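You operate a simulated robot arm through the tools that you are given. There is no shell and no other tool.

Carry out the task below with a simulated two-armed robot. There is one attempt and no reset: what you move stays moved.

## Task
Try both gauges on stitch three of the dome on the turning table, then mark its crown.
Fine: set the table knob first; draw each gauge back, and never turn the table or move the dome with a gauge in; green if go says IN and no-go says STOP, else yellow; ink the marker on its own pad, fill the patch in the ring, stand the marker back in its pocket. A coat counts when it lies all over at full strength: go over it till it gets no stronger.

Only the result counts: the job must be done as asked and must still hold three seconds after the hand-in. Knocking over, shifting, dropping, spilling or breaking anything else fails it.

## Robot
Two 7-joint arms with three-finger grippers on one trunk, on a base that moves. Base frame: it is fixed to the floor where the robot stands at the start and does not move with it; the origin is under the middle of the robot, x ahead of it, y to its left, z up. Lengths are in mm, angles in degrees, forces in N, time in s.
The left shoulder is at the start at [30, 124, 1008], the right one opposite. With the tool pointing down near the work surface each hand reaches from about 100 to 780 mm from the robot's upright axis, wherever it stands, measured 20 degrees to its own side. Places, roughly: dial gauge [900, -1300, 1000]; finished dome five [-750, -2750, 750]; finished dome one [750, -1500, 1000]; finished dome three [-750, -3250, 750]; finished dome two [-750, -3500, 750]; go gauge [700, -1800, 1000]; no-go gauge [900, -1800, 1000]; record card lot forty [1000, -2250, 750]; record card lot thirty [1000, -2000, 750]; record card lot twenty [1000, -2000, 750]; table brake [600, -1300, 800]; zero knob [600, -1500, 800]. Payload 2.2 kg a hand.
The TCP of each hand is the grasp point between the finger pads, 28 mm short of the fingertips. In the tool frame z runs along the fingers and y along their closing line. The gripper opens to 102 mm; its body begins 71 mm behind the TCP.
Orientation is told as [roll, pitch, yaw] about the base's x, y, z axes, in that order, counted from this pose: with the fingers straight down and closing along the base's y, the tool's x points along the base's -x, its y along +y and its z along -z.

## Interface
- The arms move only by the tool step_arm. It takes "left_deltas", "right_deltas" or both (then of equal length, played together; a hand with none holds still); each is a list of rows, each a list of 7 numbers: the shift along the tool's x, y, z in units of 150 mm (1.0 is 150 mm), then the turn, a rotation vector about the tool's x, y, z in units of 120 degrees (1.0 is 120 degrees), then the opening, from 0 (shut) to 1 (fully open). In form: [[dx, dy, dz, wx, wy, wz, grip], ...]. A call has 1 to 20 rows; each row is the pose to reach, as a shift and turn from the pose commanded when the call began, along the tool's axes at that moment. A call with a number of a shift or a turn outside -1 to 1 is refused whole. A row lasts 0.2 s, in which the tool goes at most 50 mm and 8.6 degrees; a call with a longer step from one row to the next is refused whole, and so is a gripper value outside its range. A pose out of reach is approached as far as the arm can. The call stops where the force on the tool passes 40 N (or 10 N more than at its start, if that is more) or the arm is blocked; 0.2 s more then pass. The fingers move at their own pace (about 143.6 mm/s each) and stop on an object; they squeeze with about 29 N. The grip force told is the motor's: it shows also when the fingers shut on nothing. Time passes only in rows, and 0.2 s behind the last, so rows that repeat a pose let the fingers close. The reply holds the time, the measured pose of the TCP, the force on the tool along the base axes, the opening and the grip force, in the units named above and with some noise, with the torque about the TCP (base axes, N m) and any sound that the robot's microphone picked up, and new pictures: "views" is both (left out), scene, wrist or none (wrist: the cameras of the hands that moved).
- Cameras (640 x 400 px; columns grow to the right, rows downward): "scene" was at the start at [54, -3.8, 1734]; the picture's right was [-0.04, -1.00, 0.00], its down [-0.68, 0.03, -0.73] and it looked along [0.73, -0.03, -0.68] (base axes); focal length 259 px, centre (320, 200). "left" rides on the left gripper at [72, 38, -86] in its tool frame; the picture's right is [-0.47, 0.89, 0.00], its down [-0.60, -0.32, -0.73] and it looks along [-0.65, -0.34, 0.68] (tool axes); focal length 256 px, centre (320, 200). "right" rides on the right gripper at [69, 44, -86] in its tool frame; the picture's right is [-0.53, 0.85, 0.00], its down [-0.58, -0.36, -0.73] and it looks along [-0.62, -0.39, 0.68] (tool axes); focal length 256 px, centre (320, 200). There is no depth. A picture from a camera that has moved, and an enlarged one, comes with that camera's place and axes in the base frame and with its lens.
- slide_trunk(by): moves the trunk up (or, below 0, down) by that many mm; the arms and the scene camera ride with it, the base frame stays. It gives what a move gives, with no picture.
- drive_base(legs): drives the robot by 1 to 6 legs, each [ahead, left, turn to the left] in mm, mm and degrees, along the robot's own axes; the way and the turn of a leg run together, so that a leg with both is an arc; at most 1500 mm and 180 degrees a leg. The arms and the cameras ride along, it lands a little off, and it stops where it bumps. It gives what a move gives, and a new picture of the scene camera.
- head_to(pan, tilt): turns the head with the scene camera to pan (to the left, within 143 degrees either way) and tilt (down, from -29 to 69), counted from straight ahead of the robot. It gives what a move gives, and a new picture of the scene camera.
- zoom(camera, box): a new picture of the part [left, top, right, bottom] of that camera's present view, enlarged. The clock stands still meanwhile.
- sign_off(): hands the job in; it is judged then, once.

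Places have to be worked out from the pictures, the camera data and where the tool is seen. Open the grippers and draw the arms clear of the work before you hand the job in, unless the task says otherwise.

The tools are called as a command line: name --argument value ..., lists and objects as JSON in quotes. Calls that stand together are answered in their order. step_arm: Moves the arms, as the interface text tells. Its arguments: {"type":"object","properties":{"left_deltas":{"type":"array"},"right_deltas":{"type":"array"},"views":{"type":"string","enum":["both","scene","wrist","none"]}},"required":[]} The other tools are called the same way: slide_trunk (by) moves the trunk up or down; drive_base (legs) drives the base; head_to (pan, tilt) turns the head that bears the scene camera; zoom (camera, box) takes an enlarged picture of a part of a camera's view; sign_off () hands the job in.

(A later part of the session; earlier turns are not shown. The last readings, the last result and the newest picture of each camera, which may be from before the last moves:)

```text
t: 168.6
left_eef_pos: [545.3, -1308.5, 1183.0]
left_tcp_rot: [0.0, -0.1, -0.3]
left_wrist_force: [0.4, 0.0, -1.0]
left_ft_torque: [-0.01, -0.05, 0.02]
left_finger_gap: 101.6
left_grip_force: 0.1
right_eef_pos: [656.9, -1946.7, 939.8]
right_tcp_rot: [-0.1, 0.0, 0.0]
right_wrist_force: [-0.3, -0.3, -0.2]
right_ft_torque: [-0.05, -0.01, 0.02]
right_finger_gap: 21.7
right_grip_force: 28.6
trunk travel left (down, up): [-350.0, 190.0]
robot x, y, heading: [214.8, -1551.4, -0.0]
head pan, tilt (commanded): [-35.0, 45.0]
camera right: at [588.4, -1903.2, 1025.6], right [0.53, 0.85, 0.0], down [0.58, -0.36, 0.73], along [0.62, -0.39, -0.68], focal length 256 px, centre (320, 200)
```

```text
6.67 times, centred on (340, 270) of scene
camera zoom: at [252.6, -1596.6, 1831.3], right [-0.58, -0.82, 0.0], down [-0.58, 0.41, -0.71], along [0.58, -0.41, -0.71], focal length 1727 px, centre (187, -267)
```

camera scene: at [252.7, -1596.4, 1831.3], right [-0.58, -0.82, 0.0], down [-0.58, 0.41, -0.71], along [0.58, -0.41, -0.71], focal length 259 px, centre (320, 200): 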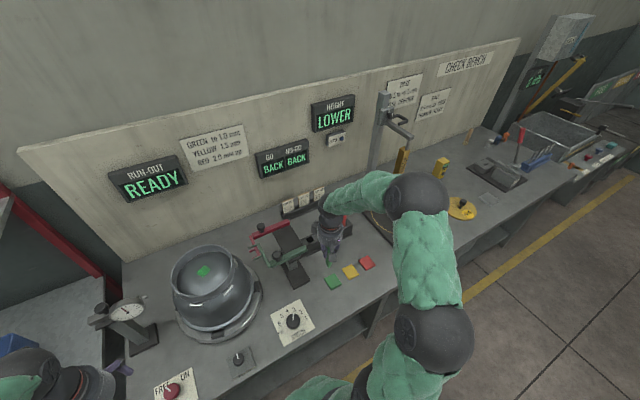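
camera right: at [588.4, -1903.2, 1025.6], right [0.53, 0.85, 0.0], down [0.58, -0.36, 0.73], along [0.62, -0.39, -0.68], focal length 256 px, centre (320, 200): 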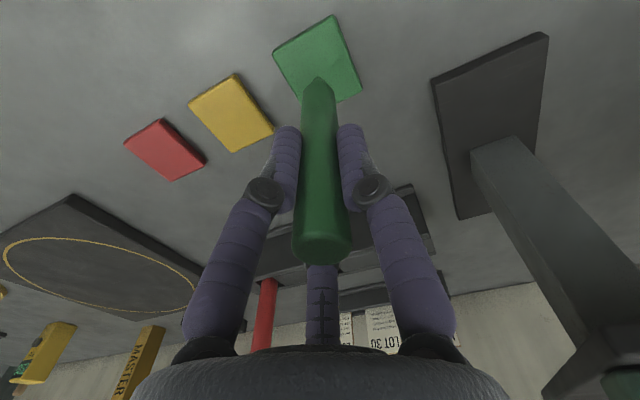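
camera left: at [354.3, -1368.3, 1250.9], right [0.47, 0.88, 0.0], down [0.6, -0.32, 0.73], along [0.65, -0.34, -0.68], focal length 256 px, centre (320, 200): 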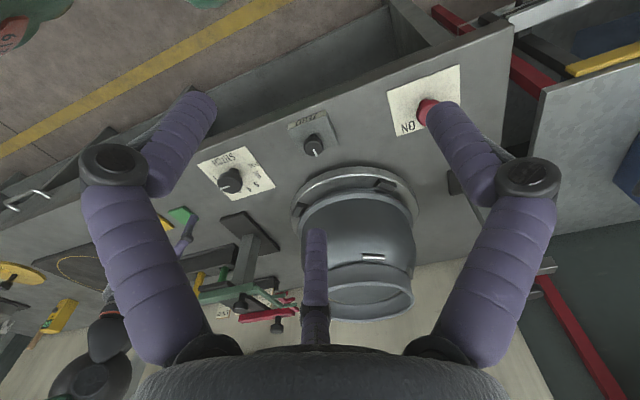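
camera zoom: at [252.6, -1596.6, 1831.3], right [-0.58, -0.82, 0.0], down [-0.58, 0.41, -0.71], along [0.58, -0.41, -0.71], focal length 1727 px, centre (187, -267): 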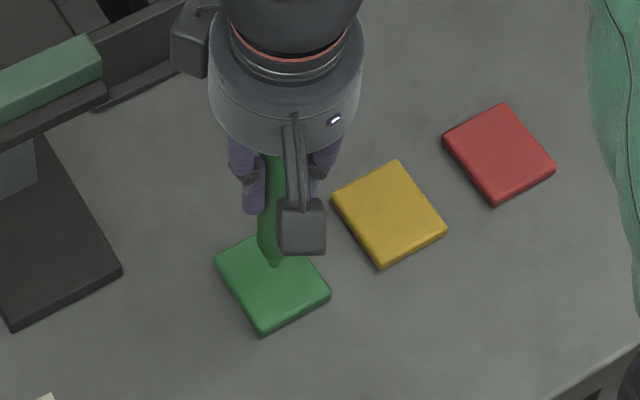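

The nib is just above the green pad. I lower in small steps to touch it lightly.

step_arm --right_deltas '[[0, 0, 0.02, 0, 0, 0, 0], [0, 0, 0.04, 0, 0, 0, 0], [0, 0, 0.053, 0, 0, 0, 0]]' --views "none"

step_arm --right_deltas '[[0, 0, 0.013, 0, 0, 0, 0]]' --views "none"

step_arm --right_deltas '[[0, 0, 0.01, 0, 0, 0, 0]]' --views "none"

step_arm --right_deltas '[[0, 0, 0.01, 0, 0, 0, 0]]' --views "none"

```text
t: 169.4
left_eef_pos: [546.0, -1306.7, 1183.1]
left_tcp_rot: [0.0, 0.0, -0.1]
left_wrist_force: [0.4, 0.8, 0.0]
left_ft_torque: [0.0, 0.01, -0.02]
left_finger_gap: 101.8
left_grip_force: 0.2
right_eef_pos: [656.4, -1946.3, 930.2]
right_tcp_rot: [-0.1, 0.1, 0.0]
right_wrist_force: [-1.4, -0.9, -0.4]
right_ft_torque: [0.02, 0.0, 0.02]
right_finger_gap: 21.7
right_grip_force: 28.7
trunk travel left (down, up): [-350.0, 190.0]
robot x, y, heading: [216.1, -1547.5, -0.3]
head pan, tilt (commanded): [-35.0, 45.0]
```

```text
t: 169.8
left_eef_pos: [545.4, -1309.0, 1183.4]
left_tcp_rot: [0.0, 0.0, -0.3]
left_wrist_force: [0.4, -0.7, -0.5]
left_ft_torque: [0.0, 0.01, 0.0]
left_finger_gap: 102.1
left_grip_force: 0.0
right_eef_pos: [657.3, -1947.8, 929.8]
right_tcp_rot: [-0.1, 0.2, 0.0]
right_wrist_force: [0.2, 0.1, -0.8]
right_ft_torque: [-0.02, -0.02, 0.05]
right_finger_gap: 21.4
right_grip_force: 29.1
trunk travel left (down, up): [-350.0, 190.0]
robot x, y, heading: [215.0, -1551.3, -0.1]
head pan, tilt (commanded): [-35.0, 45.0]
```

```text
t: 170.2
left_eef_pos: [545.4, -1309.0, 1184.0]
left_tcp_rot: [0.0, 0.0, -0.2]
left_wrist_force: [0.3, -0.3, 1.1]
left_ft_torque: [0.01, 0.01, 0.02]
left_finger_gap: 102.1
left_grip_force: 0.0
right_eef_pos: [656.2, -1946.7, 927.1]
right_tcp_rot: [-0.1, 0.0, -0.1]
right_wrist_force: [0.1, 0.7, -0.5]
right_ft_torque: [0.03, 0.0, 0.0]
right_finger_gap: 21.6
right_grip_force: 29.0
trunk travel left (down, up): [-350.0, 190.0]
robot x, y, heading: [216.6, -1549.4, -0.2]
head pan, tilt (commanded): [-35.0, 45.0]
```

```text
t: 170.6
left_eef_pos: [545.4, -1307.9, 1184.0]
left_tcp_rot: [-0.1, -0.1, -0.1]
left_wrist_force: [-0.5, -0.3, -0.3]
left_ft_torque: [0.04, 0.0, 0.01]
left_finger_gap: 102.3
left_grip_force: 0.0
right_eef_pos: [656.3, -1946.8, 924.9]
right_tcp_rot: [0.0, -0.1, -0.1]
right_wrist_force: [-0.4, -0.4, 0.6]
right_ft_torque: [-0.01, 0.01, -0.03]
right_finger_gap: 21.7
right_grip_force: 28.9
trunk travel left (down, up): [-350.0, 190.0]
robot x, y, heading: [212.5, -1550.4, -0.2]
head pan, tilt (commanded): [-35.0, 45.0]
```

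step_arm --right_deltas '[[0, 0, 0.01, 0, 0, 0, 0]]' --views "none"

step_arm --right_deltas '[[0, 0, 0.008, 0, 0, 0, 0]]' --views "none"

step_arm --right_deltas '[[0, 0, 0.006, 0, 0, 0, 0]]' --views "none"

```text
t: 171.0
left_eef_pos: [544.4, -1308.1, 1184.7]
left_tcp_rot: [-0.1, 0.0, -0.2]
left_wrist_force: [1.2, 0.0, 0.3]
left_ft_torque: [-0.03, 0.01, 0.06]
left_finger_gap: 101.9
left_grip_force: 0.0
right_eef_pos: [656.2, -1946.5, 925.3]
right_tcp_rot: [-0.2, 0.0, 0.0]
right_wrist_force: [-1.2, 0.9, 7.0]
right_ft_torque: [0.03, 0.13, 0.0]
right_finger_gap: 21.5
right_grip_force: 29.1
trunk travel left (down, up): [-350.0, 190.0]
robot x, y, heading: [214.5, -1547.7, -0.1]
head pan, tilt (commanded): [-35.0, 45.0]
```

```text
t: 171.4
left_eef_pos: [544.5, -1306.8, 1184.9]
left_tcp_rot: [0.0, -0.1, -0.3]
left_wrist_force: [0.5, 0.3, 0.7]
left_ft_torque: [0.01, 0.03, -0.04]
left_finger_gap: 102.2
left_grip_force: 0.0
right_eef_pos: [656.4, -1946.8, 925.0]
right_tcp_rot: [-0.2, -0.1, 0.0]
right_wrist_force: [-2.8, 2.5, 20.2]
right_ft_torque: [0.24, 0.34, -0.04]
right_finger_gap: 21.7
right_grip_force: 28.3
trunk travel left (down, up): [-350.0, 190.0]
robot x, y, heading: [215.8, -1549.2, -0.4]
head pan, tilt (commanded): [-35.0, 45.0]
```

```text
t: 171.8
left_eef_pos: [543.4, -1307.1, 1183.8]
left_tcp_rot: [-0.1, -0.1, -0.2]
left_wrist_force: [0.6, -0.4, 0.7]
left_ft_torque: [-0.03, -0.01, 0.01]
left_finger_gap: 101.9
left_grip_force: 0.2
right_eef_pos: [656.3, -1946.7, 924.7]
right_tcp_rot: [-0.4, -0.2, 0.0]
right_wrist_force: [-1.0, 0.4, 25.0]
right_ft_torque: [0.07, 0.19, 0.0]
right_finger_gap: 21.8
right_grip_force: 29.3
trunk travel left (down, up): [-350.0, 190.0]
robot x, y, heading: [216.4, -1546.8, -0.2]
head pan, tilt (commanded): [-35.0, 45.0]
```

The nib is pressed on the pad. I ease off, hold a moment, then lift and carry the marker back.

step_arm --right_deltas '[[0, 0, -0.014, 0, 0, 0, 0], [0, 0, -0.014, 0, 0, 0, 0], [0, 0, -0.014, 0, 0, 0, 0], [0, 0, -0.25, 0, 0, 0, 0], [0, 0, -0.5, 0, 0, 0, 0], [0, 0, -0.8, 0, 0, 0, 0], [0, 0, -0.95, 0, 0, 0, 0]]' --views "wrist"

slide_trunk --by 180

head_to --pan 0 --tilt 52

```text
t: 173.4
left_eef_pos: [544.2, -1308.6, 1183.4]
left_tcp_rot: [0.0, 0.0, -0.2]
left_wrist_force: [-0.2, 0.2, 0.4]
left_ft_torque: [-0.04, -0.04, -0.02]
left_finger_gap: 102.1
left_grip_force: 0.1
right_eef_pos: [655.8, -1946.1, 1065.0]
right_tcp_rot: [0.0, 0.1, 0.1]
right_wrist_force: [0.4, 0.2, -0.9]
right_ft_torque: [0.02, -0.01, 0.0]
right_finger_gap: 21.6
right_grip_force: 29.0
trunk travel left (down, up): [-350.0, 190.0]
robot x, y, heading: [216.7, -1548.7, 0.0]
head pan, tilt (commanded): [-35.0, 45.0]
camera right: at [587.4, -1902.2, 1151.3], right [0.53, 0.85, 0.0], down [0.58, -0.36, 0.73], along [0.62, -0.39, -0.68], focal length 256 px, centre (320, 200)
```

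right: 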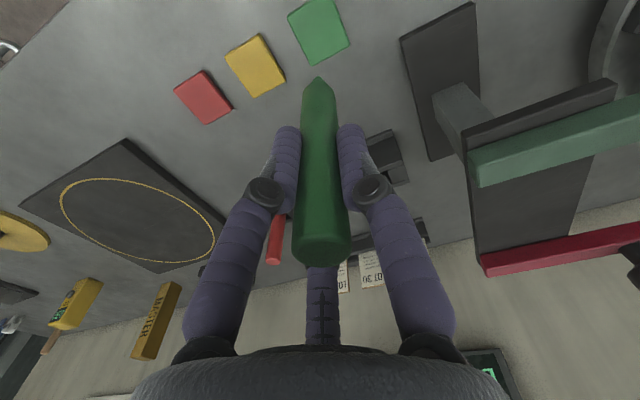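

```text
t: 175.4
left_eef_pos: [546.0, -1307.8, 1363.9]
left_tcp_rot: [0.0, 0.1, -0.2]
left_wrist_force: [0.0, 0.3, 1.0]
left_ft_torque: [-0.04, 0.0, 0.02]
left_finger_gap: 101.8
left_grip_force: 0.1
right_eef_pos: [655.0, -1945.8, 1244.4]
right_tcp_rot: [-0.1, 0.0, -0.1]
right_wrist_force: [0.3, -0.5, -0.1]
right_ft_torque: [-0.03, 0.01, -0.02]
right_finger_gap: 21.7
right_grip_force: 29.0
trunk travel left (down, up): [-530.0, 10.0]
robot x, y, heading: [215.2, -1547.2, -0.1]
head pan, tilt (commanded): [-35.0, 45.0]
```

```text
t: 176.4
left_eef_pos: [544.7, -1308.5, 1363.9]
left_tcp_rot: [0.0, 0.0, -0.1]
left_wrist_force: [-0.3, 0.2, 0.9]
left_ft_torque: [-0.01, -0.03, 0.01]
left_finger_gap: 101.9
left_grip_force: 0.1
right_eef_pos: [655.9, -1945.5, 1245.1]
right_tcp_rot: [-0.1, 0.0, 0.0]
right_wrist_force: [-0.3, 0.3, -0.3]
right_ft_torque: [0.01, 0.02, 0.0]
right_finger_gap: 21.9
right_grip_force: 28.9
trunk travel left (down, up): [-530.0, 10.0]
robot x, y, heading: [214.1, -1549.1, -0.0]
head pan, tilt (commanded): [0.0, 52.0]
camera scene: at [261.3, -1550.0, 2001.8], right [0.0, -1.0, 0.0], down [-0.79, 0.0, -0.62], along [0.62, 0.0, -0.79], focal length 259 px, centre (320, 200)
```

scene: 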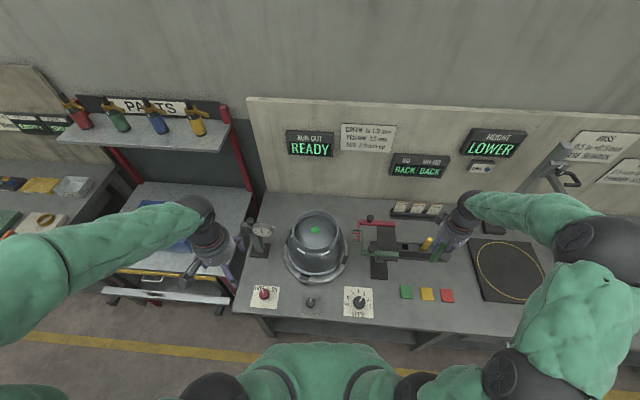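

The patch is now fully unobstructed in the scene view; I zoom in for a clean reference before the extra pass.

zoom --camera "scene" --box '[306, 220, 326, 236]'

step_arm --right_deltas '[[-0.12, 0.25, 0, 0, 0, 0, 0], [-0.24, 0.5, 0, 0, 0, 0, 0], [-0.36, 0.75, 0, 0, 0, 0, 0], [-0.48, 1, 0, 0, 0, 0, 0]]' --views "none"

step_arm --right_deltas '[[-0.12, 0.25, 0, 0, 0, 0, 0], [-0.24, 0.5, 0, 0, 0, 0, 0], [-0.36, 0.75, 0, 0, 0, 0, 0], [-0.48, 1, 0, 0, 0, 0, 0]]' --views "none"

```text
16.00 times, centred on (316, 228) of scene
camera zoom: at [261.3, -1550.0, 2001.8], right [0.0, -1.0, 0.0], down [-0.79, 0.0, -0.62], along [0.62, 0.0, -0.79], focal length 4146 px, centre (384, -248)
```

zoom: 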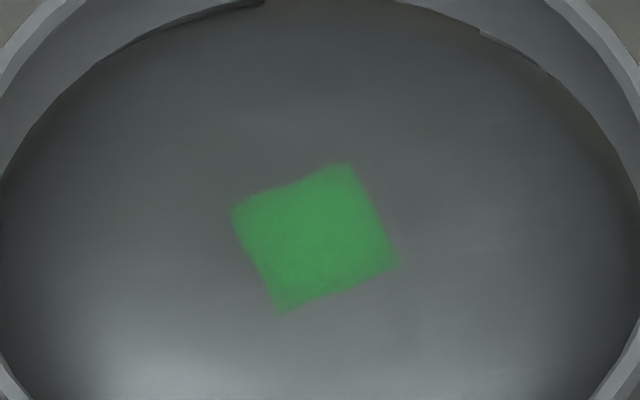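

```text
t: 177.4
left_eef_pos: [546.9, -1305.3, 1363.0]
left_tcp_rot: [-0.1, 0.2, -0.2]
left_wrist_force: [0.1, -0.5, 0.0]
left_ft_torque: [-0.03, 0.05, -0.04]
left_finger_gap: 101.8
left_grip_force: 0.0
right_eef_pos: [729.1, -1794.7, 1244.9]
right_tcp_rot: [-0.2, 0.1, 0.0]
right_wrist_force: [-0.3, 1.0, -0.3]
right_ft_torque: [-0.02, 0.02, 0.02]
right_finger_gap: 21.8
right_grip_force: 29.0
trunk travel left (down, up): [-530.0, 10.0]
robot x, y, heading: [215.1, -1549.9, -0.3]
head pan, tilt (commanded): [0.0, 52.0]
```

```text
t: 178.4
left_eef_pos: [545.8, -1306.6, 1362.2]
left_tcp_rot: [-0.2, 0.0, -0.2]
left_wrist_force: [0.4, -0.1, 0.7]
left_ft_torque: [-0.02, 0.05, 0.0]
left_finger_gap: 102.0
left_grip_force: 0.0
right_eef_pos: [801.2, -1644.8, 1242.6]
right_tcp_rot: [-0.2, 0.1, 0.0]
right_wrist_force: [0.5, 0.5, 0.7]
right_ft_torque: [-0.04, 0.01, 0.0]
right_finger_gap: 21.7
right_grip_force: 28.9
trunk travel left (down, up): [-530.0, 10.0]
robot x, y, heading: [214.3, -1548.6, -0.2]
head pan, tilt (commanded): [0.0, 52.0]
```

I move above the patch centre again and lower to just above contact.

step_arm --right_deltas '[[-0.1, 0.25, 0, 0, 0, 0, 0], [-0.2, 0.5, 0, 0, 0, 0, 0], [-0.322, 0.752, 0, 0, 0, 0, 0], [-0.322, 0.752, 0.2, 0, 0, 0, 0], [-0.322, 0.752, 0.4, 0, 0, 0, 0], [-0.322, 0.752, 0.56, 0, 0, 0, 0]]' --views "none"

step_arm --right_deltas '[[0, 0, 0.013, 0, 0, 0, 0], [0, 0, 0.02, 0, 0, 0, 0]]' --views "none"

step_arm --right_deltas '[[0, 0, 0.01, 0, 0, 0, 0]]' --views "none"

```text
t: 179.8
left_eef_pos: [545.7, -1308.0, 1364.7]
left_tcp_rot: [0.0, 0.0, -0.2]
left_wrist_force: [-0.2, 0.5, -0.3]
left_ft_torque: [0.01, 0.04, 0.0]
left_finger_gap: 101.9
left_grip_force: 0.1
right_eef_pos: [849.4, -1533.7, 1160.3]
right_tcp_rot: [-0.1, 0.1, 0.1]
right_wrist_force: [0.5, -0.4, -0.9]
right_ft_torque: [0.0, 0.06, 0.01]
right_finger_gap: 21.5
right_grip_force: 29.4
trunk travel left (down, up): [-530.0, 10.0]
robot x, y, heading: [213.5, -1549.6, -0.4]
head pan, tilt (commanded): [0.0, 52.0]
```

```text
t: 180.4
left_eef_pos: [544.5, -1307.1, 1363.1]
left_tcp_rot: [0.0, 0.0, -0.2]
left_wrist_force: [-0.4, 0.1, 0.4]
left_ft_torque: [0.01, 0.03, -0.04]
left_finger_gap: 102.2
left_grip_force: 0.1
right_eef_pos: [847.5, -1532.6, 1157.8]
right_tcp_rot: [-0.1, 0.0, 0.0]
right_wrist_force: [0.6, 0.3, -1.3]
right_ft_torque: [0.01, -0.01, 0.0]
right_finger_gap: 21.8
right_grip_force: 28.4
trunk travel left (down, up): [-530.0, 10.0]
robot x, y, heading: [216.2, -1548.5, -0.1]
head pan, tilt (commanded): [0.0, 52.0]
```

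```text
t: 180.8
left_eef_pos: [546.3, -1307.0, 1363.9]
left_tcp_rot: [-0.1, 0.0, -0.2]
left_wrist_force: [0.8, 0.3, -0.1]
left_ft_torque: [0.0, -0.01, 0.03]
left_finger_gap: 102.2
left_grip_force: 0.0
right_eef_pos: [848.2, -1533.9, 1154.8]
right_tcp_rot: [-0.1, 0.1, 0.0]
right_wrist_force: [-0.5, -0.2, -0.6]
right_ft_torque: [0.02, 0.0, -0.01]
right_finger_gap: 21.6
right_grip_force: 29.1
trunk travel left (down, up): [-530.0, 10.0]
robot x, y, heading: [217.0, -1546.6, -0.2]
head pan, tilt (commanded): [0.0, 52.0]
```

step_arm --right_deltas '[[0, 0, 0.01, 0, 0, 0, 0]]' --views "none"

step_arm --right_deltas '[[0, 0, 0.008, 0, 0, 0, 0]]' --views "wrist"

zoom --camera "right" --box '[240, 20, 400, 120]'

```text
t: 181.2
left_eef_pos: [544.4, -1307.2, 1364.3]
left_tcp_rot: [0.0, -0.1, -0.1]
left_wrist_force: [0.6, -0.6, -0.6]
left_ft_torque: [0.01, -0.01, 0.01]
left_finger_gap: 102.3
left_grip_force: 0.1
right_eef_pos: [847.8, -1533.6, 1153.9]
right_tcp_rot: [-0.2, 0.0, 0.0]
right_wrist_force: [-0.5, -0.8, -0.5]
right_ft_torque: [0.01, -0.01, -0.02]
right_finger_gap: 21.8
right_grip_force: 29.0
trunk travel left (down, up): [-530.0, 10.0]
robot x, y, heading: [216.1, -1547.4, -0.4]
head pan, tilt (commanded): [0.0, 52.0]
```

```text
t: 181.6
left_eef_pos: [543.7, -1309.2, 1365.1]
left_tcp_rot: [0.0, 0.0, -0.1]
left_wrist_force: [-0.2, 0.6, -0.5]
left_ft_torque: [0.01, -0.01, 0.03]
left_finger_gap: 101.7
left_grip_force: 0.0
right_eef_pos: [848.7, -1534.4, 1153.6]
right_tcp_rot: [-0.1, 0.1, 0.1]
right_wrist_force: [0.0, -0.2, -0.9]
right_ft_torque: [-0.01, 0.0, 0.0]
right_finger_gap: 21.6
right_grip_force: 29.1
trunk travel left (down, up): [-530.0, 10.0]
robot x, y, heading: [211.9, -1551.8, -0.1]
head pan, tilt (commanded): [0.0, 52.0]
camera right: at [779.9, -1489.9, 1239.4], right [0.53, 0.85, 0.0], down [0.58, -0.36, 0.73], along [0.62, -0.39, -0.68], focal length 256 px, centre (320, 200)
```

right: 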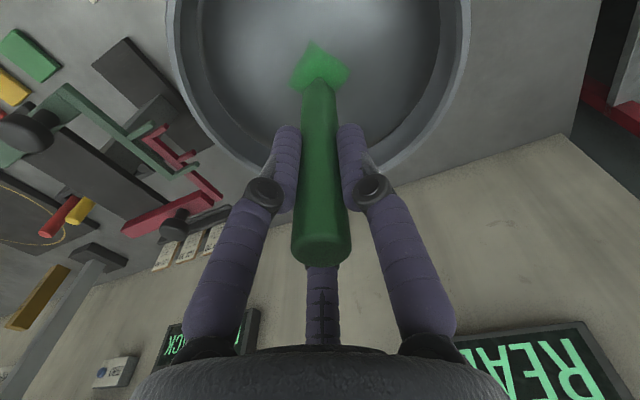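

```text
4.00 times, centred on (320, 70) of right
camera zoom: at [779.9, -1489.9, 1239.4], right [0.53, 0.85, 0.0], down [0.58, -0.36, 0.73], along [0.62, -0.39, -0.68], focal length 1024 px, centre (320, 720)
```

zoom: 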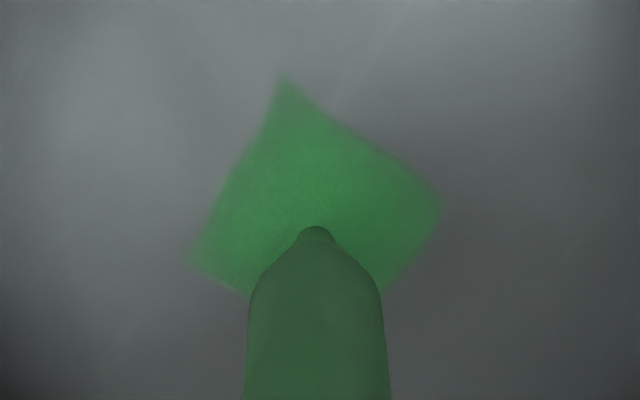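

No contact yet; I lower in 1 mm steps.

step_arm --right_deltas '[[0, 0, 0.007, 0, 0, 0, 0]]' --views "none"

step_arm --right_deltas '[[0, 0, 0.007, 0, 0, 0, 0]]' --views "none"

step_arm --right_deltas '[[0, 0, 0.007, 0, 0, 0, 0]]' --views "none"

```text
t: 182.0
left_eef_pos: [544.8, -1308.6, 1364.0]
left_tcp_rot: [-0.1, 0.0, -0.2]
left_wrist_force: [0.8, -0.6, 0.4]
left_ft_torque: [0.01, 0.0, -0.03]
left_finger_gap: 102.1
left_grip_force: 0.0
right_eef_pos: [848.3, -1533.8, 1152.1]
right_tcp_rot: [0.0, 0.0, -0.1]
right_wrist_force: [-1.2, -0.9, 4.3]
right_ft_torque: [-0.07, 0.13, 0.01]
right_finger_gap: 21.6
right_grip_force: 29.0
trunk travel left (down, up): [-530.0, 10.0]
robot x, y, heading: [215.6, -1551.7, 0.1]
head pan, tilt (commanded): [0.0, 52.0]
```

```text
t: 182.4
left_eef_pos: [544.2, -1306.3, 1365.0]
left_tcp_rot: [0.1, -0.2, -0.2]
left_wrist_force: [0.2, -0.6, -0.3]
left_ft_torque: [-0.01, -0.04, 0.0]
left_finger_gap: 102.0
left_grip_force: 0.0
right_eef_pos: [847.9, -1533.2, 1151.9]
right_tcp_rot: [0.0, -0.3, 0.1]
right_wrist_force: [-1.8, -0.2, 11.7]
right_ft_torque: [-0.1, 0.27, 0.02]
right_finger_gap: 21.7
right_grip_force: 29.0
trunk travel left (down, up): [-530.0, 10.0]
robot x, y, heading: [218.6, -1549.8, -0.1]
head pan, tilt (commanded): [0.0, 52.0]
```

```text
t: 182.8
left_eef_pos: [542.8, -1308.1, 1365.3]
left_tcp_rot: [0.0, -0.1, -0.2]
left_wrist_force: [0.3, -0.4, 0.2]
left_ft_torque: [-0.02, 0.0, -0.02]
left_finger_gap: 102.0
left_grip_force: 0.1
right_eef_pos: [847.7, -1532.7, 1152.4]
right_tcp_rot: [0.0, -0.2, -0.1]
right_wrist_force: [-1.7, -2.7, 20.8]
right_ft_torque: [-0.2, 0.31, -0.02]
right_finger_gap: 21.6
right_grip_force: 28.8
trunk travel left (down, up): [-530.0, 10.0]
robot x, y, heading: [214.5, -1550.2, -0.1]
head pan, tilt (commanded): [0.0, 52.0]
```

Contact found. I now do a full radial pass with alternating sideways steps so the drag on the table cancels out.

step_arm --right_deltas '[[-0.096, 0.0093, -0.01, 0, 0, 0, 0], [-0.1826, 0.0093, -0.0044, 0, 0, 0, 0], [-0.1767, 0.0542, -0.0044, 0, 0, 0, 0], [-0.093, 0.0317, -0.01, 0, 0, 0, 0], [-0.0093, 0.0093, -0.012, 0, 0, 0, 0], [-0.0706, 0.0706, -0.01, 0, 0, 0, 0], [-0.1319, 0.1319, -0.0044, 0, 0, 0, 0], [-0.1594, 0.096, -0.0044, 0, 0, 0, 0], [-0.0844, 0.0527, -0.01, 0, 0, 0, 0], [-0.0093, 0.0093, -0.012, 0, 0, 0, 0], [-0.0527, 0.0844, -0.01, 0, 0, 0, 0], [-0.096, 0.1594, -0.0044, 0, 0, 0, 0], [-0.0542, 0.1767, -0.0044, 0, 0, 0, 0], [-0.0317, 0.093, -0.01, 0, 0, 0, 0], [-0.0093, 0.0093, -0.012, 0, 0, 0, 0], [0.0131, 0.093, -0.01, 0, 0, 0, 0], [0.0356, 0.1767, -0.0044, 0, 0, 0, 0], [-0.0093, 0.1826, -0.0044, 0, 0, 0, 0], [-0.0093, 0.096, -0.01, 0, 0, 0, 0], [-0.0093, 0.0093, -0.012, 0, 0, 0, 0]]' --views "none"

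step_arm --right_deltas '[[0.0434, 0.0751, 0.002, 0, 0, 0, 0], [0.0867, 0.1501, 0.0076, 0, 0, 0, 0], [0.1226, 0.1226, 0.0076, 0, 0, 0, 0], [0.0613, 0.0613, 0.002, 0, 0, 0, 0], [0, 0, 0, 0, 0, 0, 0], [0.0837, 0.0224, 0.002, 0, 0, 0, 0], [0.1674, 0.0449, 0.0076, 0, 0, 0, 0], [0.1501, 0.0867, 0.0076, 0, 0, 0, 0], [0.0751, 0.0434, 0.002, 0, 0, 0, 0], [0, 0, 0, 0, 0, 0, 0], [0.0867, 0, 0.002, 0, 0, 0, 0], [0.1733, 0, 0.0076, 0, 0, 0, 0], [0.1674, -0.0449, 0.0076, 0, 0, 0, 0], [0.0837, -0.0224, 0.002, 0, 0, 0, 0], [0, 0, 0, 0, 0, 0, 0], [0.0613, -0.0613, 0.002, 0, 0, 0, 0], [0.1226, -0.1226, 0.0076, 0, 0, 0, 0], [0.1501, -0.0867, 0.0076, 0, 0, 0, 0], [0.0751, -0.0434, 0.002, 0, 0, 0, 0], [0, 0, 0, 0, 0, 0, 0]]' --views "none"

step_arm --right_deltas '[[0.0434, -0.0751, 0.002, 0, 0, 0, 0], [0.0867, -0.1501, 0.0076, 0, 0, 0, 0], [0.0449, -0.1674, 0.0076, 0, 0, 0, 0], [0.0224, -0.0837, 0.002, 0, 0, 0, 0], [0, 0, 0, 0, 0, 0, 0], [-0.0224, -0.0837, 0.002, 0, 0, 0, 0], [-0.0449, -0.1674, 0.0076, 0, 0, 0, 0], [0, -0.1733, 0.0076, 0, 0, 0, 0], [0, -0.0867, 0.002, 0, 0, 0, 0], [0, 0, 0, 0, 0, 0, 0], [-0.0434, -0.0751, 0.002, 0, 0, 0, 0], [-0.0867, -0.1501, 0.0076, 0, 0, 0, 0], [-0.1226, -0.1226, 0.0076, 0, 0, 0, 0], [-0.0613, -0.0613, 0.002, 0, 0, 0, 0], [0, 0, 0, 0, 0, 0, 0], [-0.0837, -0.0224, 0.002, 0, 0, 0, 0], [-0.1674, -0.0449, 0.0076, 0, 0, 0, 0], [-0.1501, -0.0867, 0.0076, 0, 0, 0, 0], [-0.0751, -0.0434, 0.002, 0, 0, 0, 0], [0, 0, 0, 0, 0, 0, 0]]' --views "wrist"

zoom --camera "scene" --box '[280, 190, 360, 250]'

```text
t: 187.0
left_eef_pos: [543.5, -1308.9, 1363.9]
left_tcp_rot: [0.0, -0.1, -0.2]
left_wrist_force: [0.6, -1.0, 0.4]
left_ft_torque: [0.01, 0.0, -0.02]
left_finger_gap: 101.8
left_grip_force: 0.0
right_eef_pos: [848.4, -1533.1, 1150.7]
right_tcp_rot: [0.1, 0.0, 0.1]
right_wrist_force: [-0.6, 1.9, 7.8]
right_ft_torque: [0.31, -0.05, 0.0]
right_finger_gap: 21.6
right_grip_force: 28.7
trunk travel left (down, up): [-530.0, 10.0]
robot x, y, heading: [211.9, -1548.3, -0.4]
head pan, tilt (commanded): [0.0, 52.0]
```

```text
t: 191.2
left_eef_pos: [544.9, -1307.3, 1364.1]
left_tcp_rot: [0.0, 0.0, -0.2]
left_wrist_force: [0.2, -0.5, -0.1]
left_ft_torque: [0.0, -0.01, 0.0]
left_finger_gap: 102.0
left_grip_force: 0.0
right_eef_pos: [848.3, -1531.1, 1150.9]
right_tcp_rot: [-0.1, 0.2, 0.0]
right_wrist_force: [-0.6, -0.1, -0.7]
right_ft_torque: [0.02, -0.01, 0.0]
right_finger_gap: 21.5
right_grip_force: 29.4
trunk travel left (down, up): [-530.0, 10.0]
robot x, y, heading: [217.7, -1549.7, -0.1]
head pan, tilt (commanded): [0.0, 52.0]
```

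```text
t: 195.4
left_eef_pos: [545.6, -1307.9, 1361.9]
left_tcp_rot: [-0.1, -0.1, -0.2]
left_wrist_force: [-0.3, -1.4, 0.3]
left_ft_torque: [0.0, 0.01, -0.03]
left_finger_gap: 102.0
left_grip_force: 0.1
right_eef_pos: [847.0, -1530.8, 1151.0]
right_tcp_rot: [-0.1, 0.0, 0.0]
right_wrist_force: [0.0, -0.5, 3.9]
right_ft_torque: [0.05, 0.02, -0.01]
right_finger_gap: 21.9
right_grip_force: 28.6
trunk travel left (down, up): [-530.0, 10.0]
robot x, y, heading: [215.0, -1551.5, -0.2]
head pan, tilt (commanded): [0.0, 52.0]
camera right: at [780.5, -1487.6, 1237.3], right [0.53, 0.85, 0.0], down [0.58, -0.36, 0.73], along [0.62, -0.39, -0.68], focal length 256 px, centre (320, 200)
```

right: 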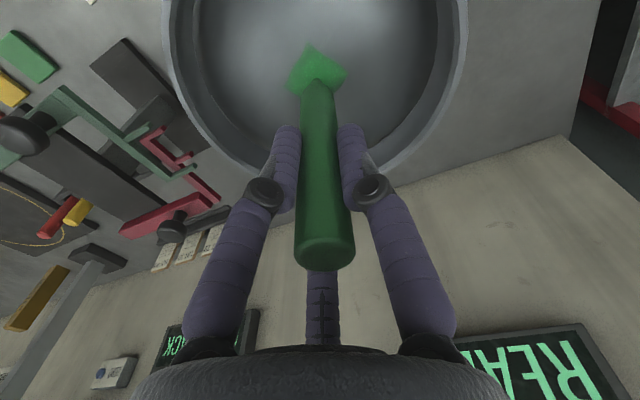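

```text
6.67 times, centred on (320, 220) of scene
camera zoom: at [260.6, -1549.2, 2001.8], right [0.0, -1.0, 0.0], down [-0.79, 0.0, -0.62], along [0.62, 0.0, -0.79], focal length 1727 px, centre (320, 67)
```

zoom: 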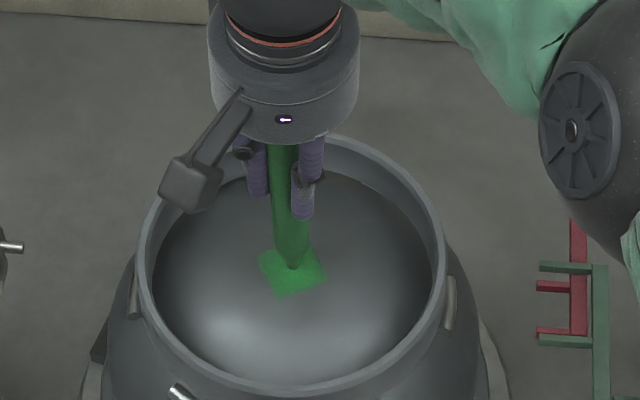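

The table did not turn this time. At the −x side the contact seemed light, so I repeat that sector pressing about 1 mm deeper.

step_arm --right_deltas '[[0.0434, 0.0751, 0.0075, 0, 0, 0, 0], [0.0867, 0.1501, 0.013, 0, 0, 0, 0], [0.1226, 0.1226, 0.013, 0, 0, 0, 0], [0.0613, 0.0613, 0.0075, 0, 0, 0, 0], [0, 0, 0.0055, 0, 0, 0, 0], [0.0837, 0.0224, 0.0075, 0, 0, 0, 0], [0.1674, 0.0449, 0.013, 0, 0, 0, 0], [0.1501, 0.0867, 0.013, 0, 0, 0, 0], [0.0751, 0.0434, 0.0075, 0, 0, 0, 0], [0, 0, 0.0055, 0, 0, 0, 0], [0.0867, 0, 0.0075, 0, 0, 0, 0], [0.1733, 0, 0.013, 0, 0, 0, 0]]' --views "none"

step_arm --right_deltas '[[-0.0059, -0.0449, 0, 0, 0, 0, 0], [-0.0896, -0.0224, -0.0055, 0, 0, 0, 0], [-0.1733, 0, -0.0075, 0, 0, 0, 0], [-0.112, -0.0613, -0.0055, 0, 0, 0, 0], [-0.0507, -0.1226, 0, 0, 0, 0, 0], [-0.0232, -0.0867, 0, 0, 0, 0, 0], [-0.0982, -0.0434, -0.0055, 0, 0, 0, 0], [-0.1733, 0, -0.0075, 0, 0, 0, 0]]' --views "wrist"

zoom --camera "scene" --box '[280, 190, 360, 250]'

```text
t: 198.0
left_eef_pos: [545.0, -1308.4, 1364.0]
left_tcp_rot: [0.0, 0.0, -0.2]
left_wrist_force: [0.0, -0.6, 1.0]
left_ft_torque: [-0.03, 0.02, -0.01]
left_finger_gap: 102.2
left_grip_force: 0.0
right_eef_pos: [823.8, -1532.7, 1150.2]
right_tcp_rot: [-0.1, -0.1, 0.0]
right_wrist_force: [-0.1, -0.2, 9.9]
right_ft_torque: [-0.04, -0.05, 0.0]
right_finger_gap: 22.0
right_grip_force: 28.8
trunk travel left (down, up): [-530.0, 10.0]
robot x, y, heading: [214.1, -1547.0, -0.2]
head pan, tilt (commanded): [0.0, 52.0]
```

```text
t: 199.8
left_eef_pos: [544.6, -1306.7, 1363.5]
left_tcp_rot: [0.0, 0.0, -0.2]
left_wrist_force: [-0.5, -0.5, 0.0]
left_ft_torque: [0.01, 0.0, 0.01]
left_finger_gap: 101.9
left_grip_force: 0.0
right_eef_pos: [850.1, -1530.8, 1150.6]
right_tcp_rot: [-0.1, 0.1, 0.0]
right_wrist_force: [-0.2, -1.1, 2.9]
right_ft_torque: [-0.08, -0.01, 0.01]
right_finger_gap: 21.4
right_grip_force: 29.2
trunk travel left (down, up): [-530.0, 10.0]
robot x, y, heading: [215.4, -1549.0, -0.1]
head pan, tilt (commanded): [0.0, 52.0]
camera right: at [781.2, -1488.0, 1237.0], right [0.53, 0.85, 0.0], down [0.58, -0.36, 0.73], along [0.62, -0.39, -0.68], focal length 256 px, centre (320, 200)
```

right: 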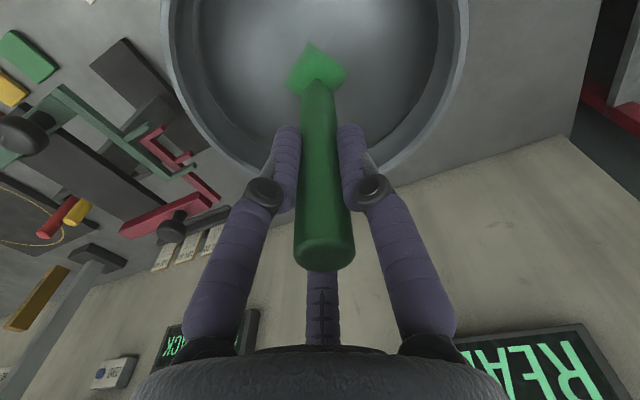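

```text
6.67 times, centred on (320, 220) of scene
camera zoom: at [261.1, -1549.5, 2001.7], right [0.0, -1.0, 0.0], down [-0.79, 0.0, -0.62], along [0.62, 0.0, -0.79], focal length 1727 px, centre (320, 67)
```

zoom: 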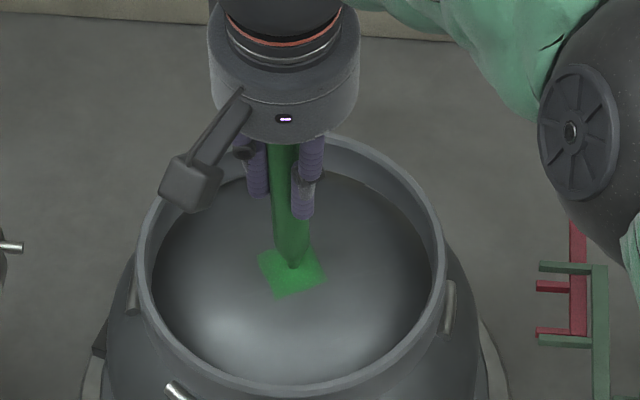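

The −x side got firm contact. I lift and take the same wrist view of the patch for comparison.

step_arm --right_deltas '[[0, 0, -0.2, 0, 0, 0, 0], [0, 0, -0.45, 0, 0, 0, 0], [0.1, -0.15, -0.6, 0, 0, 0, 0], [0.3, -0.35, -0.6, 0, 0, 0, 0], [0.45, -0.5, -0.6, 0, 0, 0, 0], [0.567, -0.617, -0.6, 0, 0, 0, 0]]' --views "none"

zoom --camera "right" --box '[395, 25, 475, 100]'

zoom --camera "scene" --box '[306, 220, 326, 236]'

```text
t: 201.2
left_eef_pos: [543.8, -1308.3, 1365.3]
left_tcp_rot: [0.0, 0.0, -0.2]
left_wrist_force: [-0.1, -0.3, -0.1]
left_ft_torque: [0.02, 0.01, 0.0]
left_finger_gap: 102.2
left_grip_force: 0.0
right_eef_pos: [762.8, -1625.2, 1240.7]
right_tcp_rot: [-0.1, 0.1, -0.1]
right_wrist_force: [-0.2, -0.3, -1.1]
right_ft_torque: [0.01, -0.02, 0.03]
right_finger_gap: 21.5
right_grip_force: 29.1
trunk travel left (down, up): [-530.0, 10.0]
robot x, y, heading: [215.8, -1550.8, -0.1]
head pan, tilt (commanded): [0.0, 52.0]
```

```text
5.33 times, centred on (435, 62) of right
camera zoom: at [695.1, -1581.8, 1327.0], right [0.53, 0.85, 0.0], down [0.58, -0.36, 0.73], along [0.62, -0.39, -0.68], focal length 1365 px, centre (-293, 933)
```

zoom: 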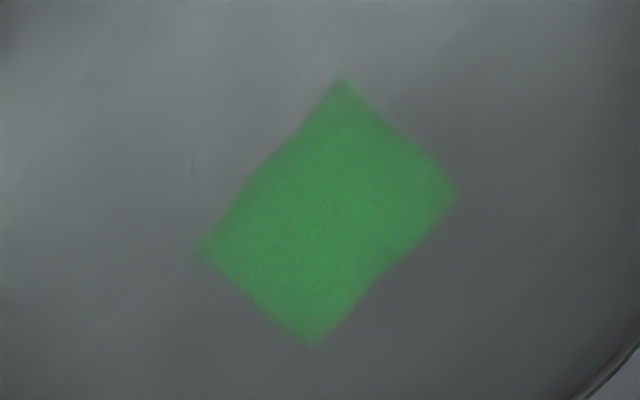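

```text
16.00 times, centred on (316, 228) of scene
camera zoom: at [260.4, -1550.9, 2001.8], right [0.0, -1.0, 0.0], down [-0.79, 0.0, -0.62], along [0.62, 0.0, -0.79], focal length 4146 px, centre (384, -248)
```

zoom: 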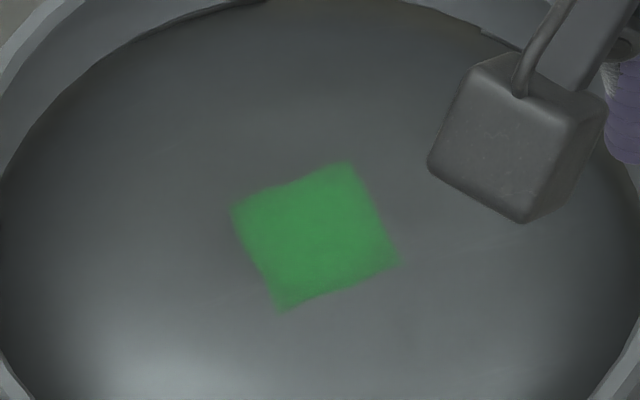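

The coat is now even to the corners and no stronger than before. For certainty I give the four corners one more firm touch, so I return to the centre.

step_arm --right_deltas '[[-0.2, 0.2, 0, 0, 0, 0, 0], [-0.4, 0.4, 0, 0, 0, 0, 0], [-0.567, 0.617, 0, 0, 0, 0, 0], [-0.567, 0.617, 0.3, 0, 0, 0, 0], [-0.567, 0.617, 0.55, 0, 0, 0, 0], [-0.567, 0.617, 0.6, 0, 0, 0, 0]]' --views "none"

step_arm --right_deltas '[[-0.0459, 0.0735, 0.007, 0, 0, 0, 0], [-0.0954, 0.1526, 0.0132, 0, 0, 0, 0], [-0.0674, 0.1669, 0.0132, 0, 0, 0, 0], [-0.0374, 0.1761, 0.0132, 0, 0, 0, 0], [-0.018, 0.0848, 0.007, 0, 0, 0, 0], [0, 0, 0.003, 0, 0, 0, 0], [0.0848, 0.018, 0.007, 0, 0, 0, 0], [0.1761, 0.0374, 0.0132, 0, 0, 0, 0], [0.1669, 0.0674, 0.0132, 0, 0, 0, 0], [0.1526, 0.0954, 0.0132, 0, 0, 0, 0], [0.0735, 0.0459, 0.007, 0, 0, 0, 0], [0, 0, 0.003, 0, 0, 0, 0]]' --views "none"

step_arm --right_deltas '[[0.0459, -0.0735, 0.005, 0, 0, 0, 0], [0.0954, -0.1526, 0.0112, 0, 0, 0, 0], [0.0674, -0.1669, 0.0112, 0, 0, 0, 0], [0.0374, -0.1761, 0.0112, 0, 0, 0, 0], [0.018, -0.0848, 0.005, 0, 0, 0, 0], [0, 0, 0, 0, 0, 0, 0], [-0.0848, -0.018, 0.005, 0, 0, 0, 0], [-0.1761, -0.0374, 0.0112, 0, 0, 0, 0], [-0.1669, -0.0674, 0.0112, 0, 0, 0, 0], [-0.1526, -0.0954, 0.0112, 0, 0, 0, 0], [-0.0735, -0.0459, 0.005, 0, 0, 0, 0], [0, 0, 0, 0, 0, 0, 0]]' --views "none"

zoom --camera "scene" --box '[280, 190, 360, 250]'

```text
t: 202.6
left_eef_pos: [544.9, -1308.1, 1363.6]
left_tcp_rot: [0.0, 0.0, -0.3]
left_wrist_force: [-0.5, 0.3, 0.2]
left_ft_torque: [0.02, -0.03, 0.0]
left_finger_gap: 102.1
left_grip_force: 0.1
right_eef_pos: [850.2, -1532.0, 1150.3]
right_tcp_rot: [-0.2, 0.0, 0.0]
right_wrist_force: [0.2, 0.2, 0.3]
right_ft_torque: [-0.01, 0.03, -0.02]
right_finger_gap: 21.7
right_grip_force: 29.2
trunk travel left (down, up): [-530.0, 10.0]
robot x, y, heading: [216.5, -1547.8, -0.2]
head pan, tilt (commanded): [0.0, 52.0]
```

```text
t: 205.2
left_eef_pos: [544.4, -1307.9, 1363.7]
left_tcp_rot: [0.0, 0.1, -0.2]
left_wrist_force: [-0.3, -0.5, 0.2]
left_ft_torque: [0.02, -0.01, 0.01]
left_finger_gap: 101.9
left_grip_force: 0.1
right_eef_pos: [848.8, -1531.7, 1148.9]
right_tcp_rot: [0.0, -0.1, 0.0]
right_wrist_force: [-1.6, 2.7, 12.5]
right_ft_torque: [0.25, 0.21, -0.02]
right_finger_gap: 21.3
right_grip_force: 29.5
trunk travel left (down, up): [-530.0, 10.0]
robot x, y, heading: [211.7, -1546.7, -0.5]
head pan, tilt (commanded): [0.0, 52.0]
```

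```text
t: 207.8
left_eef_pos: [544.7, -1308.3, 1364.1]
left_tcp_rot: [0.0, 0.0, -0.1]
left_wrist_force: [-0.3, 0.7, 1.1]
left_ft_torque: [-0.01, 0.01, -0.01]
left_finger_gap: 101.7
left_grip_force: 0.0
right_eef_pos: [847.8, -1533.3, 1149.6]
right_tcp_rot: [-0.1, 0.1, 0.1]
right_wrist_force: [0.6, -1.1, 9.8]
right_ft_torque: [-0.05, -0.1, -0.01]
right_finger_gap: 21.7
right_grip_force: 28.9
trunk travel left (down, up): [-530.0, 10.0]
robot x, y, heading: [212.8, -1549.3, -0.0]
head pan, tilt (commanded): [0.0, 52.0]
```

```text
6.67 times, centred on (320, 220) of scene
camera zoom: at [260.3, -1549.4, 2001.8], right [0.0, -1.0, 0.0], down [-0.79, 0.0, -0.62], along [0.62, 0.0, -0.79], focal length 1727 px, centre (320, 67)
```

zoom: 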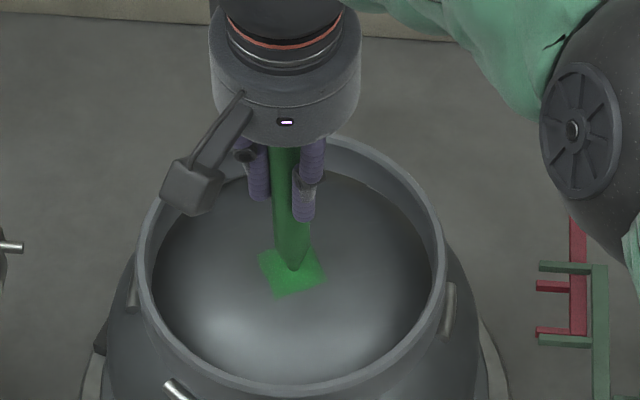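

The table held still. I lift off, view the finished coat, and bring the marker out over the gauges.

step_arm --right_deltas '[[0, 0, -0.2, 0, 0, 0, 0], [0, 0, -0.45, 0, 0, 0, 0], [0.1, -0.15, -0.6, 0, 0, 0, 0], [0.3, -0.35, -0.6, 0, 0, 0, 0], [0.45, -0.5, -0.6, 0, 0, 0, 0], [0.567, -0.617, -0.6, 0, 0, 0, 0]]' --views "wrist"

zoom --camera "right" --box '[395, 25, 475, 100]'

zoom --camera "scene" --box '[306, 220, 326, 236]'

zoom --camera "scene" --box '[335, 275, 385, 325]'

```text
t: 209.2
left_eef_pos: [544.1, -1309.1, 1365.2]
left_tcp_rot: [0.1, 0.0, -0.3]
left_wrist_force: [0.7, 1.3, -0.2]
left_ft_torque: [0.01, -0.03, -0.05]
left_finger_gap: 102.1
left_grip_force: 0.0
right_eef_pos: [763.8, -1624.6, 1239.8]
right_tcp_rot: [-0.1, 0.0, 0.0]
right_wrist_force: [0.0, 0.4, -0.8]
right_ft_torque: [0.01, -0.05, 0.01]
right_finger_gap: 21.6
right_grip_force: 29.0
trunk travel left (down, up): [-530.0, 10.0]
robot x, y, heading: [212.8, -1547.3, -0.1]
head pan, tilt (commanded): [0.0, 52.0]
camera right: at [695.9, -1581.6, 1326.5], right [0.53, 0.85, 0.0], down [0.58, -0.36, 0.73], along [0.62, -0.39, -0.68], focal length 256 px, centre (320, 200)
```

right: 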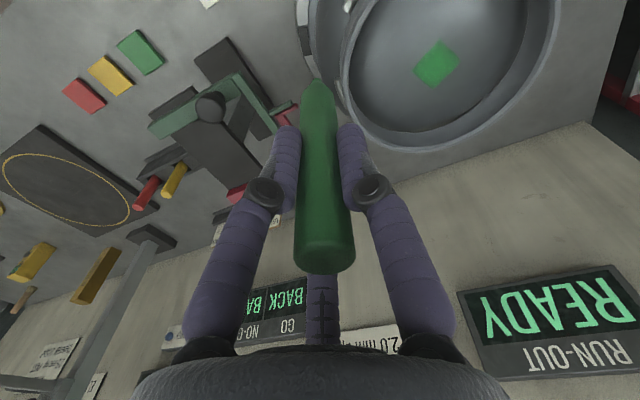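

```text
5.33 times, centred on (435, 62) of right
camera zoom: at [695.9, -1581.6, 1326.5], right [0.53, 0.85, 0.0], down [0.58, -0.36, 0.73], along [0.62, -0.39, -0.68], focal length 1365 px, centre (-293, 933)
```

zoom: 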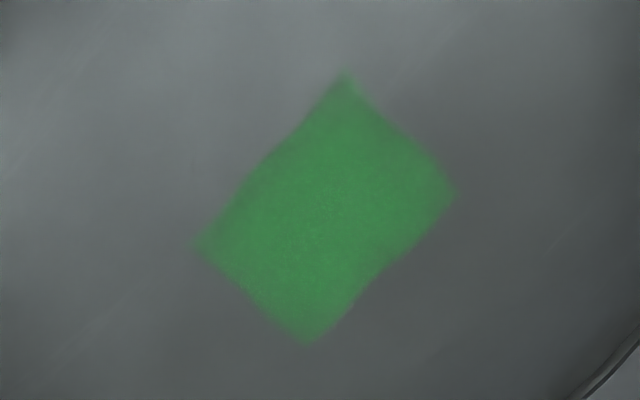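

```text
16.00 times, centred on (316, 228) of scene
camera zoom: at [260.4, -1550.8, 2001.8], right [0.0, -1.0, 0.0], down [-0.79, 0.0, -0.62], along [0.62, 0.0, -0.79], focal length 4146 px, centre (384, -248)
```

zoom: 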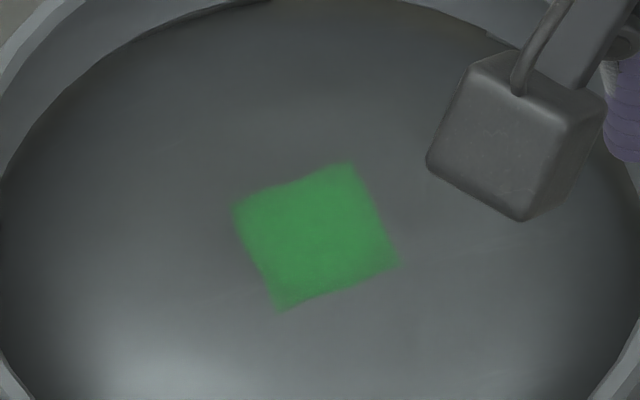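

```text
8.00 times, centred on (360, 300) of scene
camera zoom: at [260.4, -1550.8, 2001.8], right [0.0, -1.0, 0.0], down [-0.79, 0.0, -0.62], along [0.62, 0.0, -0.79], focal length 2073 px, centre (0, -600)
```

zoom: 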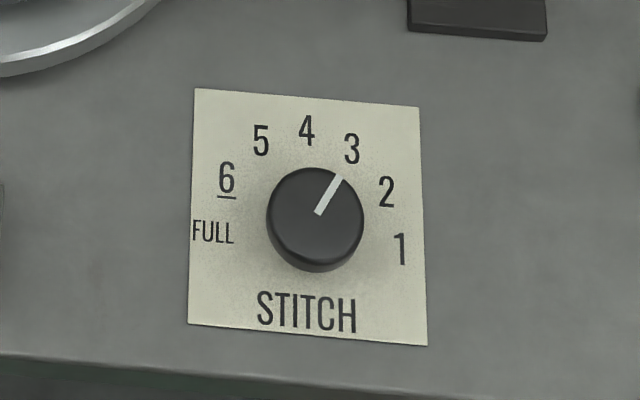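

The coat is even and unchanged by further passes, and the knob reads 3. Now I drive 120 mm to the right to return the marker to its pocket.

drive_base --legs '[[-15, -130, 0]]'

step_arm --right_deltas '[[0, -0.25, 0, 0, 0, 0, 0], [0, -0.5, 0, 0, 0, 0, 0], [0, -0.75, 0, 0, 0, 0, 0], [0, -1, 0, 0, 0, 0, 0]]' --views "none"

head_to --pan -20 --tilt 48

```text
t: 210.5
left_eef_pos: [529.2, -1437.1, 1363.3]
left_tcp_rot: [-0.1, 0.0, -0.1]
left_wrist_force: [0.4, 0.7, 0.3]
left_ft_torque: [-0.02, -0.01, -0.01]
left_finger_gap: 102.0
left_grip_force: 0.0
right_eef_pos: [751.0, -1752.1, 1239.7]
right_tcp_rot: [-0.1, 0.0, 0.0]
right_wrist_force: [-0.2, 0.2, -0.1]
right_ft_torque: [-0.03, 0.03, 0.01]
right_finger_gap: 21.6
right_grip_force: 28.7
trunk travel left (down, up): [-530.0, 10.0]
robot x, y, heading: [198.3, -1676.5, -0.1]
head pan, tilt (commanded): [0.0, 52.0]
camera scene: at [246.3, -1677.3, 2001.7], right [0.0, -1.0, 0.0], down [-0.79, 0.0, -0.62], along [0.62, 0.0, -0.79], focal length 259 px, centre (320, 200)
```

scene: 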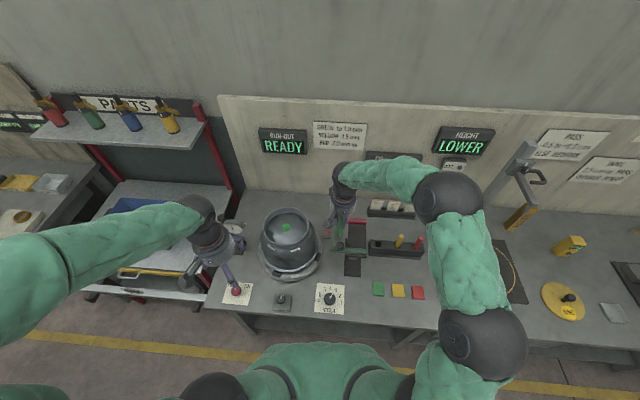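

```text
t: 211.5
left_eef_pos: [529.6, -1438.1, 1364.2]
left_tcp_rot: [0.1, 0.0, -0.1]
left_wrist_force: [0.4, 0.2, 0.3]
left_ft_torque: [0.0, 0.01, 0.0]
left_finger_gap: 101.7
left_grip_force: 0.0
right_eef_pos: [749.9, -1904.9, 1239.6]
right_tcp_rot: [0.0, -0.1, 0.0]
right_wrist_force: [0.8, -0.3, -1.3]
right_ft_torque: [0.01, 0.01, 0.03]
right_finger_gap: 21.7
right_grip_force: 29.1
trunk travel left (down, up): [-530.0, 10.0]
robot x, y, heading: [201.4, -1679.6, 0.1]
head pan, tilt (commanded): [0.0, 52.0]
```

```text
t: 212.3
left_eef_pos: [529.3, -1436.0, 1363.8]
left_tcp_rot: [0.0, 0.0, -0.1]
left_wrist_force: [0.7, 0.4, -1.0]
left_ft_torque: [0.01, 0.01, -0.01]
left_finger_gap: 101.9
left_grip_force: 0.1
right_eef_pos: [749.7, -1903.4, 1239.4]
right_tcp_rot: [0.0, 0.0, 0.1]
right_wrist_force: [-0.9, -0.6, -0.4]
right_ft_torque: [0.02, 0.02, -0.03]
right_finger_gap: 21.6
right_grip_force: 28.9
trunk travel left (down, up): [-530.0, 10.0]
robot x, y, heading: [196.7, -1679.7, -0.1]
head pan, tilt (commanded): [-20.0, 48.0]
camera scene: at [244.9, -1705.6, 2007.1], right [-0.34, -0.94, 0.0], down [-0.7, 0.26, -0.67], along [0.63, -0.23, -0.74], focal length 259 px, centre (320, 200)
```

scene: 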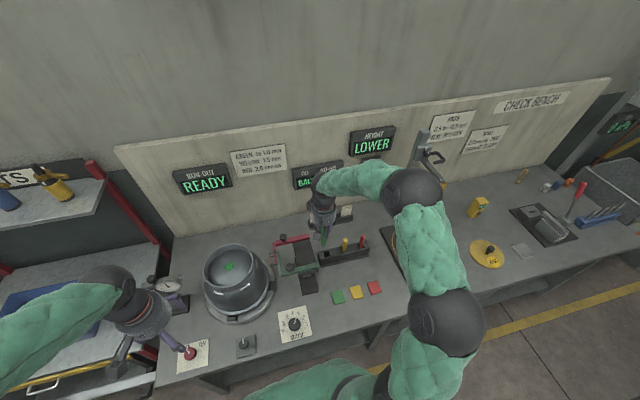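

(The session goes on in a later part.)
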